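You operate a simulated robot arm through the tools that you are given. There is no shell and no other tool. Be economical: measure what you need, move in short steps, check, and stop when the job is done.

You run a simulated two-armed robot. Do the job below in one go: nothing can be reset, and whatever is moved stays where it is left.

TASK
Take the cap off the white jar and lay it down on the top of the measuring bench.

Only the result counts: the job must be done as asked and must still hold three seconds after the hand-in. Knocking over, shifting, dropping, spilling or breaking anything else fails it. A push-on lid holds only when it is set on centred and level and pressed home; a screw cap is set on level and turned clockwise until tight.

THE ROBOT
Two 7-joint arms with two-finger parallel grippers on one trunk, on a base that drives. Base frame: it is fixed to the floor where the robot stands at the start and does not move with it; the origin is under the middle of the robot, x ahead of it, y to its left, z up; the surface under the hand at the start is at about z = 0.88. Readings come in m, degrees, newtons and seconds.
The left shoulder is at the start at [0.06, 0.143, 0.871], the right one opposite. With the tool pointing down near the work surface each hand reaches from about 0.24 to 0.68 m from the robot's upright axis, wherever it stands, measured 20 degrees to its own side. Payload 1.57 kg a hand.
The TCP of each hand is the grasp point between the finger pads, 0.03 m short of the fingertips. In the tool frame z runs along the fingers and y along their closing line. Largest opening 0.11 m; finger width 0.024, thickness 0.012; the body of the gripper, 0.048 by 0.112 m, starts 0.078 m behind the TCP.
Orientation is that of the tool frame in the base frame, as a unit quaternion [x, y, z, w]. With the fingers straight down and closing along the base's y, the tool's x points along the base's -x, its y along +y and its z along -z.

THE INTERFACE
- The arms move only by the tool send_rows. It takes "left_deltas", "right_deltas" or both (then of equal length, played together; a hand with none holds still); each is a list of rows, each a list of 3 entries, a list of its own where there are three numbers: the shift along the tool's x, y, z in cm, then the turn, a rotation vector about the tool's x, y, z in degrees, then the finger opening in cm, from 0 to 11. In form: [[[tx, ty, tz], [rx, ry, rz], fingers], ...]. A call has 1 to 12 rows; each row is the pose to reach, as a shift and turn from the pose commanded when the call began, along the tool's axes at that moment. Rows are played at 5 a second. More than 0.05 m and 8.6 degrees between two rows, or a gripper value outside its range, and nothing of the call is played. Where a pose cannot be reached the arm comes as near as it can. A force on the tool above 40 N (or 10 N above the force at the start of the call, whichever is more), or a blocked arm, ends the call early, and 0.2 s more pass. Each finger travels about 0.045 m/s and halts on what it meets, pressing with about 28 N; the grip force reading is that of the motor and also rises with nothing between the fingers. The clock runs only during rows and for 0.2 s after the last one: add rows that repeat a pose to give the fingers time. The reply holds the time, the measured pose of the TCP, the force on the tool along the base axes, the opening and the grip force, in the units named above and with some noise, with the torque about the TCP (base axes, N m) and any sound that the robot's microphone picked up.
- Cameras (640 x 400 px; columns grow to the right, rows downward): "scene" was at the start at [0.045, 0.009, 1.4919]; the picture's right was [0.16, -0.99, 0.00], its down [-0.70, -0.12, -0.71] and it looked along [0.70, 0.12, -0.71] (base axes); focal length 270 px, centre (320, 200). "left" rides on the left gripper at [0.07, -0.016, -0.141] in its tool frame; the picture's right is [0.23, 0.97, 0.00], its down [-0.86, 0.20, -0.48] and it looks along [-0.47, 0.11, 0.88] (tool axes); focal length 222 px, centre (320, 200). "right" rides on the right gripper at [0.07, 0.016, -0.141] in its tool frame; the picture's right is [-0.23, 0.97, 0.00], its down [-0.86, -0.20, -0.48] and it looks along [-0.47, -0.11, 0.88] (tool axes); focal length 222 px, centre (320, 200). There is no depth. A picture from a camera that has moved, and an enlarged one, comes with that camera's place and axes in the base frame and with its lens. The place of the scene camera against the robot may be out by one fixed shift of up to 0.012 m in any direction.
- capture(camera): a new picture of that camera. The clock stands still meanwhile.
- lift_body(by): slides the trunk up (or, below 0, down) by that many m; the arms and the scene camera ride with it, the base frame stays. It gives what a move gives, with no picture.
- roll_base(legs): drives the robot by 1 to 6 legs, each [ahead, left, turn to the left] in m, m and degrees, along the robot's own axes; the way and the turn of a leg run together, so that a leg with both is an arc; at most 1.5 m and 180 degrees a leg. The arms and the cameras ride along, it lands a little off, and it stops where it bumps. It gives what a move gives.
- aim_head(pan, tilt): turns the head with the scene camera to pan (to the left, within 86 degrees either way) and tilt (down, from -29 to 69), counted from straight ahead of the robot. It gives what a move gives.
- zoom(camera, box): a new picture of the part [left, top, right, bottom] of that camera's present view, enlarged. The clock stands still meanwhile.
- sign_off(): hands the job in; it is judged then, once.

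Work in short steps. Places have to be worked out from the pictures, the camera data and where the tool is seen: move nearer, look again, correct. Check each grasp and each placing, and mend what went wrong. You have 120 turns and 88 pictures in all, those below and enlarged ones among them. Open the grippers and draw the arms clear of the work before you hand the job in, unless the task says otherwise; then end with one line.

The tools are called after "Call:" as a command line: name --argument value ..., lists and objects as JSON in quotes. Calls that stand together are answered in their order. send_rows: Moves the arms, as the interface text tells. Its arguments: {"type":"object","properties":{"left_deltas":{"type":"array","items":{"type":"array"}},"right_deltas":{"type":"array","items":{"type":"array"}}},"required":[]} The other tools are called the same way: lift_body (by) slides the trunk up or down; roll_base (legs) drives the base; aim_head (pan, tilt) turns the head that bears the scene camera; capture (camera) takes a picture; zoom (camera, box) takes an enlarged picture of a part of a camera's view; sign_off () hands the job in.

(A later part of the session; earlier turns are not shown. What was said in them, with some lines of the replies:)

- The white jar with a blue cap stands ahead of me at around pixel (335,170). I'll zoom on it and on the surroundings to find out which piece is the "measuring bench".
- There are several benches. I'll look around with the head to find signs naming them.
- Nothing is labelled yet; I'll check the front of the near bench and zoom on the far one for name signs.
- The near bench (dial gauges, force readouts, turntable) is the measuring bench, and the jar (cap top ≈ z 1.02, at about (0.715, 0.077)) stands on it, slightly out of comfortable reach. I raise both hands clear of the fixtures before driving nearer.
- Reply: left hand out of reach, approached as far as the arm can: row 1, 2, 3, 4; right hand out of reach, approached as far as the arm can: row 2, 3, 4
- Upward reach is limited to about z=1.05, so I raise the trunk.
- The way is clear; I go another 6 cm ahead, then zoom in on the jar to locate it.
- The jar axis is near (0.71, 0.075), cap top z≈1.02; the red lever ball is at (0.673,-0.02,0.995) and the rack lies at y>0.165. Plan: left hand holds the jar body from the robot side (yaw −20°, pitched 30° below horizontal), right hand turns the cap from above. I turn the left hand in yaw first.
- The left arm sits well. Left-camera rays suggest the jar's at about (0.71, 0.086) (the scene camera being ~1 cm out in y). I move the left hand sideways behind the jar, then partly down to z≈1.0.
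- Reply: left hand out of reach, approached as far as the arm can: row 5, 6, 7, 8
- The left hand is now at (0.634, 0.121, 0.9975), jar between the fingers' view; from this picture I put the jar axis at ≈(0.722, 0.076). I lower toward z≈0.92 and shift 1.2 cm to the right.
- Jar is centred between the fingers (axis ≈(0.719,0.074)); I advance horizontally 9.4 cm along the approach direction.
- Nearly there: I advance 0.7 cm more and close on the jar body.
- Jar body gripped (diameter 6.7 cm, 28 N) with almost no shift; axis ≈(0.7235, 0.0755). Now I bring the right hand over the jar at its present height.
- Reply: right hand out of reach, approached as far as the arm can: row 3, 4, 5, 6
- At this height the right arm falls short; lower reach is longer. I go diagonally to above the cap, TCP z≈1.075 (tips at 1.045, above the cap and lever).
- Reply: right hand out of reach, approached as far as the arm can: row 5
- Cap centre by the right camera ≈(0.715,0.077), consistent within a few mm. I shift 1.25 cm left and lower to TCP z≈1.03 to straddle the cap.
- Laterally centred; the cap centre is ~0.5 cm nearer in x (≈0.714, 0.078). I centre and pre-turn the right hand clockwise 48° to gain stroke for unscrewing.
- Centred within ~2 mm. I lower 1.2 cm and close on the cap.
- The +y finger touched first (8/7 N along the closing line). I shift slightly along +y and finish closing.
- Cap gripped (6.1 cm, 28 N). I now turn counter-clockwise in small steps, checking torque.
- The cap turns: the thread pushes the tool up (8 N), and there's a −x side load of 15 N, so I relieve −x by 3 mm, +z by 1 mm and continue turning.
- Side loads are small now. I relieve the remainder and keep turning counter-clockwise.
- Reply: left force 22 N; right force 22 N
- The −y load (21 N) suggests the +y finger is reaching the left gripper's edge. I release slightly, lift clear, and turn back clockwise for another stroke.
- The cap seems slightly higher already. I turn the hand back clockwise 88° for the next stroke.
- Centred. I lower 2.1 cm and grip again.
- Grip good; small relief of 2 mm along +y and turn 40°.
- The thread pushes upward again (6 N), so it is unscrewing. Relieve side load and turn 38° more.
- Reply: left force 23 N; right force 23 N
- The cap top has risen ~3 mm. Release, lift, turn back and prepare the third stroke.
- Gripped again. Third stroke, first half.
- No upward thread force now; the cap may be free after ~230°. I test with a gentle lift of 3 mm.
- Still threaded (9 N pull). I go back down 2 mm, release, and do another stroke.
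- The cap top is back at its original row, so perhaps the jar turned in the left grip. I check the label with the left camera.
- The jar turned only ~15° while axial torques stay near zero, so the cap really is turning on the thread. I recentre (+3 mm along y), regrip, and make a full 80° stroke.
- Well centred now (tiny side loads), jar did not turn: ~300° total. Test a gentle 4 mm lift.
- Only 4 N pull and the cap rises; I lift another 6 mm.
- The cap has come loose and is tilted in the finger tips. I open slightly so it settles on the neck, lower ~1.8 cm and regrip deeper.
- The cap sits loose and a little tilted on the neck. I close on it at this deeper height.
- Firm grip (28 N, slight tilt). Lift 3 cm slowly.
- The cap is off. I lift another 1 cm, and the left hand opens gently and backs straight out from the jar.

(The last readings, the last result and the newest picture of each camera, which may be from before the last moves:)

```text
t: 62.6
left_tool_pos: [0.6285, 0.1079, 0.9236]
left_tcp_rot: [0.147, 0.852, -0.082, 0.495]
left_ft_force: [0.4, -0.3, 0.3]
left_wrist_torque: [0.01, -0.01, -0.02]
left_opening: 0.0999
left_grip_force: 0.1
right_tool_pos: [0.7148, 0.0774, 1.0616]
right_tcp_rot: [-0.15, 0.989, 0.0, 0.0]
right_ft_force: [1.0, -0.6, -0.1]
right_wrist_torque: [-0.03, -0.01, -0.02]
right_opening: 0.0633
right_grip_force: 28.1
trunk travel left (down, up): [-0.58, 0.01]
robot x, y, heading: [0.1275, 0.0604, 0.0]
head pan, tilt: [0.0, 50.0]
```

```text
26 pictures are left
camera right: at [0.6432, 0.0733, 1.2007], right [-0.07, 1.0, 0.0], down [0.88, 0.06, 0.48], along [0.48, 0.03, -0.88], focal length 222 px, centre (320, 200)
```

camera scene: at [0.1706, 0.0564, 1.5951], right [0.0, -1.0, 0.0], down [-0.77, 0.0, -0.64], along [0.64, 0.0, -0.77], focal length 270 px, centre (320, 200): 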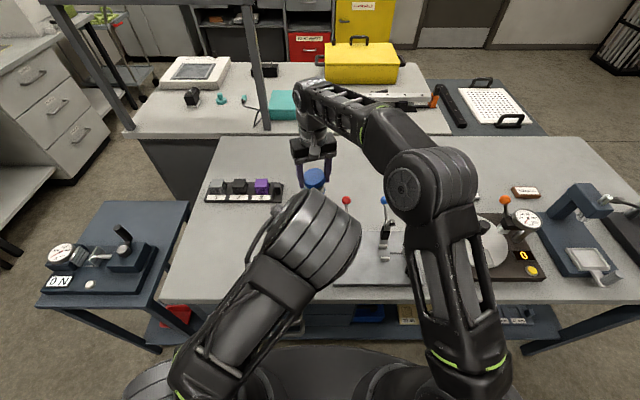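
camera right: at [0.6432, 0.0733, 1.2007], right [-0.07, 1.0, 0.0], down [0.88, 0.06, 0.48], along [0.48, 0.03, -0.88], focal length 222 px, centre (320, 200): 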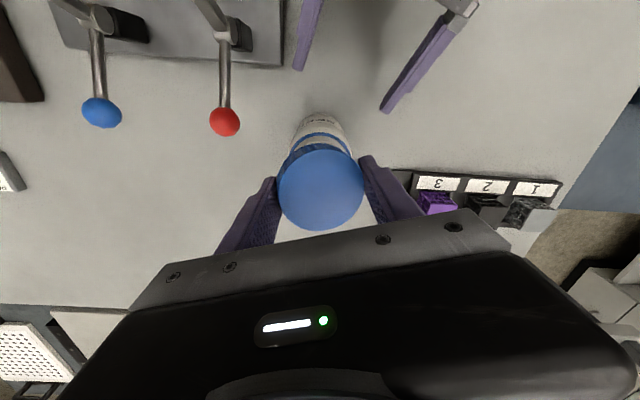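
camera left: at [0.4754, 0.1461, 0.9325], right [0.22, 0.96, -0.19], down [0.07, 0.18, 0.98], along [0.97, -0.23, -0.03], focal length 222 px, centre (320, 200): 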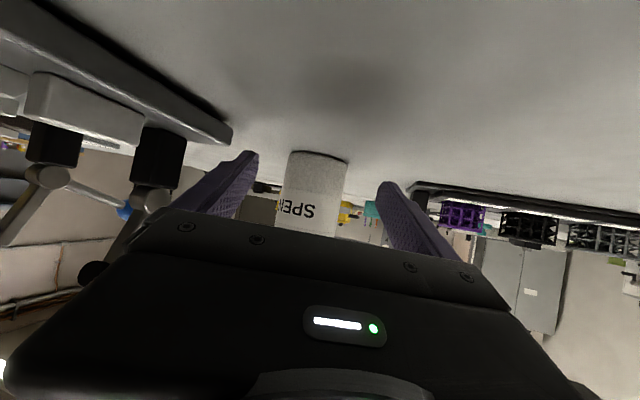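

The jar stands undisturbed. The left hand now rises and withdraws to the left to clear the front of the bench.

Call:
send_rows --left_deltas '[[[-2.1, 0, -1.2], [0, 0, 0], 10], [[-4.2, 0, -2.4], [0, 0, 0], 10], [[-6.3, 0, -3.65], [0, 0, 0], 10], [[-7.4, 3.5, -5.7], [0, 0, 0], 10], [[-8.5, 7, -7.8], [0, 0, 0], 10], [[-9.6, 10.5, -9.9], [0, 0, 0], 10], [[-10.6, 14, -12], [0, 0, 0], 10], [[-10.6, 17, -12.5], [0, 0, 0], 10], [[-10.6, 20, -13], [0, 0, 0], 10]]'

Call:
capture --camera "scene"

```text
t: 64.6
left_tool_pos: [0.6398, 0.3156, 1.0823]
left_tcp_rot: [0.147, 0.852, -0.082, 0.495]
left_ft_force: [0.0, -0.3, -0.5]
left_wrist_torque: [0.02, 0.01, 0.02]
left_opening: 0.1
left_grip_force: 0.2
left hand out of reach, approached as far as the arm can: row 4, 5, 6
right_tool_pos: [0.7153, 0.0766, 1.061]
right_tcp_rot: [-0.15, 0.989, 0.0, 0.0]
right_ft_force: [0.1, 0.1, 0.9]
right_wrist_torque: [-0.04, -0.02, 0.01]
right_opening: 0.0636
right_grip_force: 27.7
trunk travel left (down, up): [-0.58, 0.01]
robot x, y, heading: [0.128, 0.0599, 0.1]
head pan, tilt: [0.0, 50.0]
```

```text
25 pictures are left
camera scene: at [0.1706, 0.0569, 1.5951], right [0.0, -1.0, 0.0], down [-0.77, 0.0, -0.64], along [0.64, 0.0, -0.77], focal length 270 px, centre (320, 200)
```

scene: 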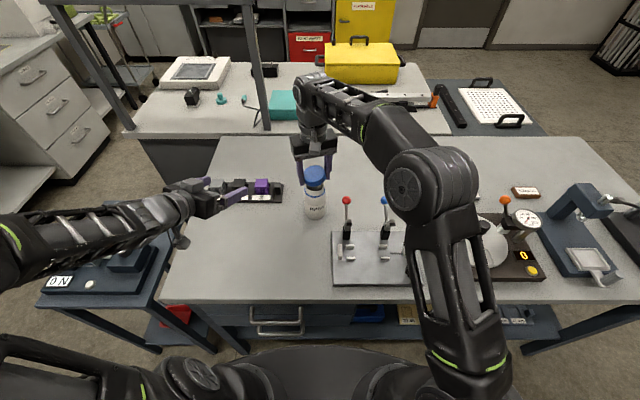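

The front-left bench area around (0.58, 0.15) is free. I carry the cap there at constant height.

Call:
send_rows --right_deltas '[[[1.5, 1.5, 0], [0, 0, 0], 5], [[3.7, 3.7, 0], [0, 0, 0], 5], [[6.0, 6.0, 0], [0, 0, 0], 5], [[8.4, 8.4, 0], [0, 0, 0], 5], [[10.8, 10.9, 0], [0, 0, 0], 5]]'

Call:
capture --camera "scene"

Call:
zoom --camera "scene" --box '[210, 140, 370, 240]'

```text
t: 65.8
left_tool_pos: [0.6387, 0.3147, 1.0846]
left_tcp_rot: [0.148, 0.852, -0.082, 0.496]
left_ft_force: [0.2, 0.0, -0.2]
left_wrist_torque: [-0.01, -0.03, 0.01]
left_opening: 0.1001
left_grip_force: 0.0
right_tool_pos: [0.5797, 0.1528, 1.0627]
right_tcp_rot: [-0.148, 0.989, 0.0, 0.0]
right_ft_force: [-0.1, -0.1, 0.4]
right_wrist_torque: [0.0, -0.03, 0.0]
right_opening: 0.0634
right_grip_force: 28.1
trunk travel left (down, up): [-0.58, 0.01]
robot x, y, heading: [0.1286, 0.0632, 0.2]
head pan, tilt: [0.0, 50.0]
```

```text
24 pictures are left
camera scene: at [0.1697, 0.0568, 1.5951], right [0.0, -1.0, 0.0], down [-0.77, 0.0, -0.64], along [0.64, 0.0, -0.77], focal length 270 px, centre (320, 200)
```

scene: 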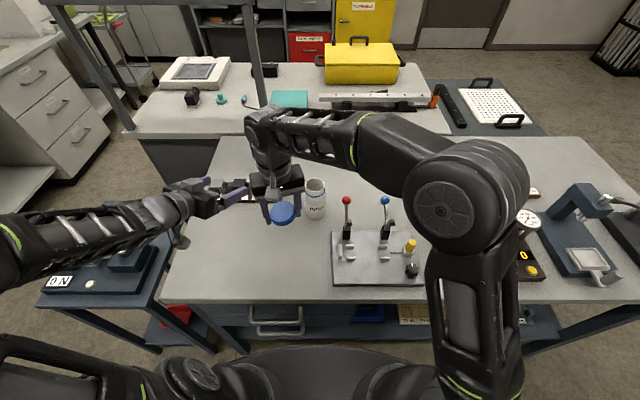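

```text
4.00 times, centred on (290, 190) of scene
camera zoom: at [0.1697, 0.0568, 1.5951], right [0.0, -1.0, 0.0], down [-0.77, 0.0, -0.64], along [0.64, 0.0, -0.77], focal length 1079 px, centre (440, 240)
```

zoom: 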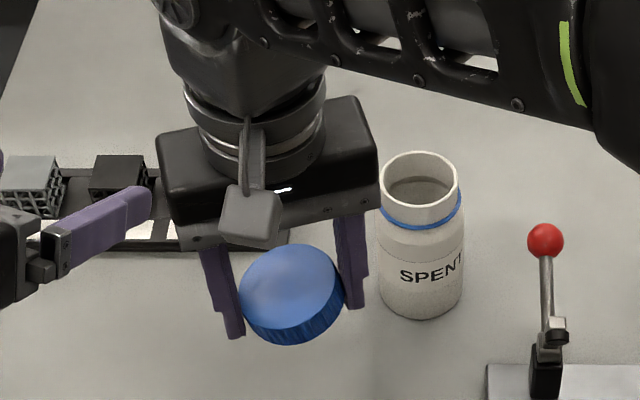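

The jar stands open and upright; the cap is held with a slight tilt. I lower it to TCP z≈0.925.

Call:
send_rows --right_deltas '[[[0, 0, 3], [0, 0, 0], 5], [[0, 0, 6], [0, 0, 0], 5], [[0, 0, 9], [0, 0, 0], 5], [[0, 0, 11.5], [0, 0, 0], 5], [[0, 0, 13], [0, 0, 0], 5], [[0, 0, 13.7], [0, 0, 0], 5]]'

Call:
zoom --camera "scene" --box '[210, 160, 370, 260]'

```text
t: 67.2
left_tool_pos: [0.6404, 0.3159, 1.0827]
left_tcp_rot: [0.147, 0.852, -0.082, 0.495]
left_ft_force: [0.4, 0.2, -0.5]
left_wrist_torque: [-0.01, 0.04, 0.0]
left_opening: 0.1001
left_grip_force: 0.1
right_tool_pos: [0.5808, 0.1513, 0.9227]
right_tcp_rot: [-0.149, 0.989, 0.0, 0.0]
right_ft_force: [0.4, -0.1, 0.3]
right_wrist_torque: [0.0, 0.03, 0.01]
right_opening: 0.0634
right_grip_force: 28.1
trunk travel left (down, up): [-0.58, 0.01]
robot x, y, heading: [0.1294, 0.0583, -0.0]
head pan, tilt: [0.0, 50.0]
```

```text
4.00 times, centred on (290, 210) of scene
camera zoom: at [0.1705, 0.0564, 1.5951], right [0.0, -1.0, 0.0], down [-0.77, 0.0, -0.64], along [0.64, 0.0, -0.77], focal length 1079 px, centre (440, 160)
```

zoom: 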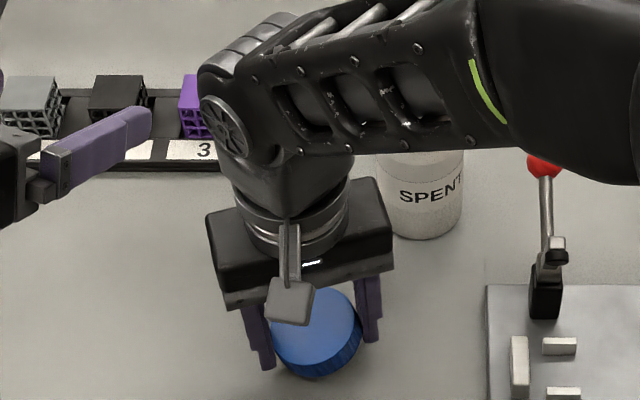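

No contact yet and the jar is unmoved. I lower in 3 mm steps until a touch.

Call:
send_rows --right_deltas '[[[0, 0, 0.3], [0, 0, 0], 5], [[0, 0, 0.6], [0, 0, 0], 5], [[0, 0, 0.9], [0, 0, 0], 5]]'

```text
t: 68.0
left_tool_pos: [0.6401, 0.3152, 1.0844]
left_tcp_rot: [0.148, 0.853, -0.082, 0.494]
left_ft_force: [0.1, -1.6, 0.2]
left_wrist_torque: [0.02, -0.01, 0.0]
left_opening: 0.1
left_grip_force: 0.0
right_tool_pos: [0.5791, 0.1503, 0.9145]
right_tcp_rot: [-0.149, 0.989, 0.0, 0.0]
right_ft_force: [0.6, -0.6, -0.1]
right_wrist_torque: [0.01, -0.03, 0.0]
right_opening: 0.0636
right_grip_force: 27.9
trunk travel left (down, up): [-0.58, 0.01]
robot x, y, heading: [0.1287, 0.059, 0.0]
head pan, tilt: [0.0, 50.0]
```

Fingertips are ~4 mm above the top with no contact; 3 mm more, then open slowly.

Call:
send_rows --right_deltas '[[[0, 0, 0.15], [0, 0, 0], 5], [[0, 0, 0.3], [0, 0, 0], 5]]'

Call:
send_rows --right_deltas '[[[0, 0, 0], [0, 0, 0], 6.4], [[0, 0, 0], [0, 0, 0], 6.8], [[0, 0, 0], [0, 0, 0], 7.4], [[0, 0, 0], [0, 0, 0], 8.4], [[0, 0, 0], [0, 0, 0], 9]]'

Call:
capture --camera "right"

```text
t: 68.6
left_tool_pos: [0.6407, 0.3146, 1.0846]
left_tcp_rot: [0.148, 0.853, -0.081, 0.495]
left_ft_force: [-0.3, -0.8, 0.4]
left_wrist_torque: [0.01, -0.02, -0.02]
left_opening: 0.1
left_grip_force: 0.1
right_tool_pos: [0.5784, 0.1514, 0.9111]
right_tcp_rot: [-0.149, 0.989, 0.0, -0.001]
right_ft_force: [0.4, 0.7, -0.1]
right_wrist_torque: [-0.01, 0.03, 0.03]
right_opening: 0.0632
right_grip_force: 28.0
trunk travel left (down, up): [-0.58, 0.01]
robot x, y, heading: [0.1277, 0.0626, 0.0]
head pan, tilt: [0.0, 50.0]
```

```text
t: 69.8
left_tool_pos: [0.6397, 0.3152, 1.0837]
left_tcp_rot: [0.147, 0.852, -0.081, 0.495]
left_ft_force: [0.1, 1.3, 0.0]
left_wrist_torque: [0.01, 0.02, -0.04]
left_opening: 0.0999
left_grip_force: 0.0
right_tool_pos: [0.5786, 0.1496, 0.9102]
right_tcp_rot: [-0.15, 0.989, 0.0, 0.0]
right_ft_force: [-0.5, -0.4, 0.1]
right_wrist_torque: [-0.01, -0.01, 0.0]
right_opening: 0.09
right_grip_force: 0.1
trunk travel left (down, up): [-0.58, 0.01]
robot x, y, heading: [0.1295, 0.0607, 0.1]
head pan, tilt: [0.0, 50.0]
```

```text
21 pictures are left
camera right: at [0.5073, 0.1458, 1.0511], right [-0.07, 1.0, 0.0], down [0.88, 0.06, 0.48], along [0.48, 0.03, -0.88], focal length 222 px, centre (320, 200)
```

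right: 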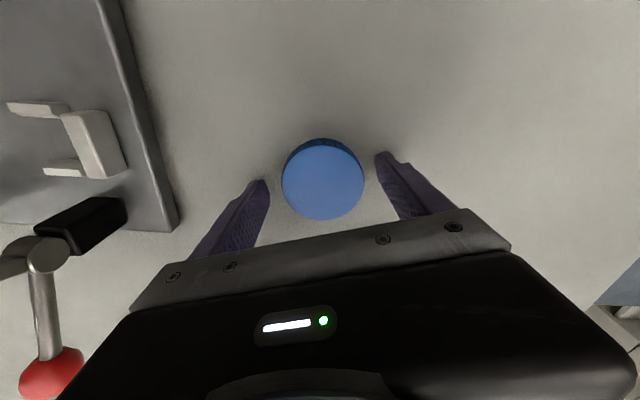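

Cap released and lying flat on the bench. I raise the right hand straight up and look.

Call:
send_rows --right_deltas '[[[0, 0, -1.5], [0, 0, 0], 9], [[0, 0, -4], [0, 0, 0], 9], [[0, 0, -8], [0, 0, 0], 9], [[0, 0, -12], [0, 0, 0], 9], [[0, 0, -15.5], [0, 0, 0], 9]]'

Call:
capture --camera "scene"

```text
t: 71.0
left_tool_pos: [0.6392, 0.3136, 1.0843]
left_tcp_rot: [0.148, 0.852, -0.082, 0.495]
left_ft_force: [-1.2, 0.5, -0.1]
left_wrist_torque: [0.0, -0.03, 0.01]
left_opening: 0.1
left_grip_force: 0.1
right_tool_pos: [0.5804, 0.1518, 1.0677]
right_tcp_rot: [-0.15, 0.989, 0.0, 0.0]
right_ft_force: [-0.1, -0.1, 0.4]
right_wrist_torque: [0.0, -0.05, -0.01]
right_opening: 0.0898
right_grip_force: 0.0
trunk travel left (down, up): [-0.58, 0.01]
robot x, y, heading: [0.1255, 0.0597, 0.2]
head pan, tilt: [0.0, 50.0]
```

```text
20 pictures are left
camera scene: at [0.1701, 0.0562, 1.5951], right [0.0, -1.0, 0.0], down [-0.77, 0.0, -0.64], along [0.64, 0.0, -0.77], focal length 270 px, centre (320, 200)
```

scene: 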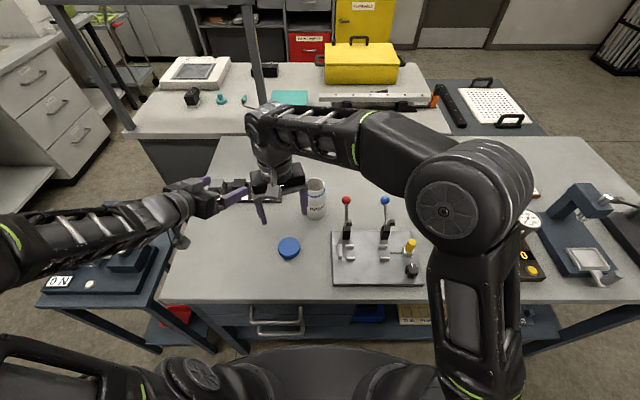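

The cap lies on the bench top beside the open jar. I draw the right hand back to its own side and up, then back the robot off.

Call:
send_rows --right_deltas '[[[2.2, -2.8, -0.4], [0, 0, 0], 9], [[4.4, -5.6, -0.8], [0, 0, 0], 9], [[6.7, -8.4, -1.2], [0, 0, 0], 9], [[9, -11.2, -1.6], [0, 0, 0], 9], [[11.2, -14, -2], [0, 0, 0], 9], [[13.4, -16.8, -2], [0, 0, 0], 9]]'

Call:
roll_base --legs '[[-0.15, 0, 0]]'

Call:
capture --camera "scene"

```text
t: 72.4
left_tool_pos: [0.6393, 0.3155, 1.0849]
left_tcp_rot: [0.147, 0.852, -0.081, 0.495]
left_ft_force: [-0.1, 0.3, -0.1]
left_wrist_torque: [0.0, 0.0, -0.02]
left_opening: 0.0999
left_grip_force: 0.1
right_tool_pos: [0.4991, -0.0483, 1.084]
right_tcp_rot: [-0.15, 0.989, 0.0, 0.0]
right_ft_force: [0.3, -1.0, -0.5]
right_wrist_torque: [-0.01, -0.03, 0.02]
right_opening: 0.0901
right_grip_force: 0.0
trunk travel left (down, up): [-0.58, 0.01]
robot x, y, heading: [0.1256, 0.0598, 0.2]
head pan, tilt: [0.0, 50.0]
```

```text
t: 73.8
left_tool_pos: [0.485, 0.3161, 1.0851]
left_tcp_rot: [0.147, 0.852, -0.081, 0.496]
left_ft_force: [-0.1, 0.3, 0.2]
left_wrist_torque: [-0.03, -0.01, 0.02]
left_opening: 0.1003
left_grip_force: 0.0
right_tool_pos: [0.3445, -0.0491, 1.0859]
right_tcp_rot: [-0.149, 0.989, 0.0, 0.001]
right_ft_force: [0.2, 0.2, 0.3]
right_wrist_torque: [0.04, -0.02, -0.02]
right_opening: 0.0899
right_grip_force: 0.0
trunk travel left (down, up): [-0.58, 0.01]
robot x, y, heading: [-0.0266, 0.0594, 0.4]
head pan, tilt: [0.0, 50.0]
```

```text
19 pictures are left
camera scene: at [0.0149, 0.0559, 1.5952], right [0.0, -1.0, 0.0], down [-0.77, 0.0, -0.64], along [0.64, 0.0, -0.77], focal length 270 px, centre (320, 200)
```

scene: 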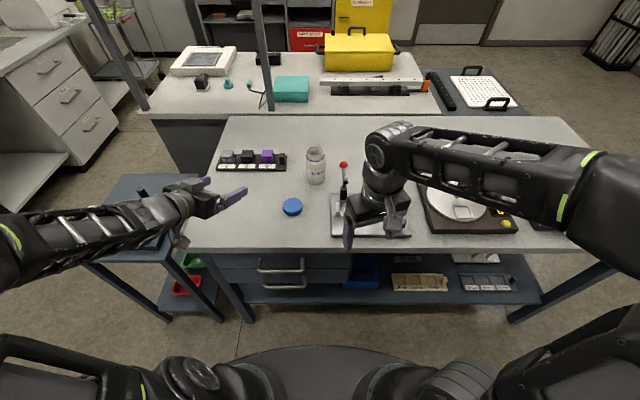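

A last close look at the jar and cap before handing in.

Call:
zoom --camera "scene" --box '[230, 120, 390, 220]'

```text
4.00 times, centred on (310, 170) of scene
camera zoom: at [0.0149, 0.0559, 1.5952], right [0.0, -1.0, 0.0], down [-0.77, 0.0, -0.64], along [0.64, 0.0, -0.77], focal length 1079 px, centre (360, 320)
```

zoom: 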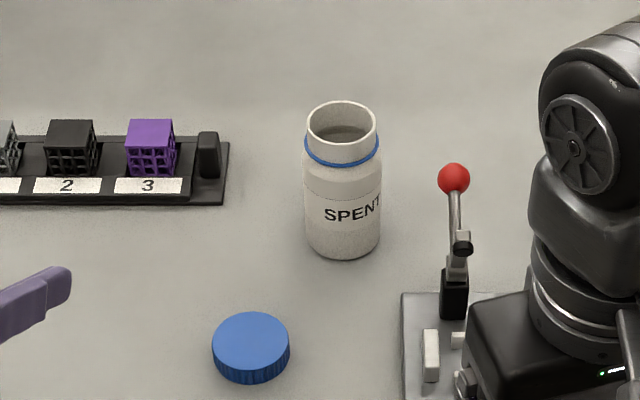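

The jar stands upright and open, the cap lies flat on the bench top, and both grippers are open and clear; I hand in.

Call:
sign_off

```text
The job is handed in.
```

The cap is off the white jar and lies flat on the bench top next to it. The jar is still upright and in place, turned about 15° by the unscrewing. No sign names the benches, so I took the near one, with the dial gauges and turntable, to be the measuring bench.
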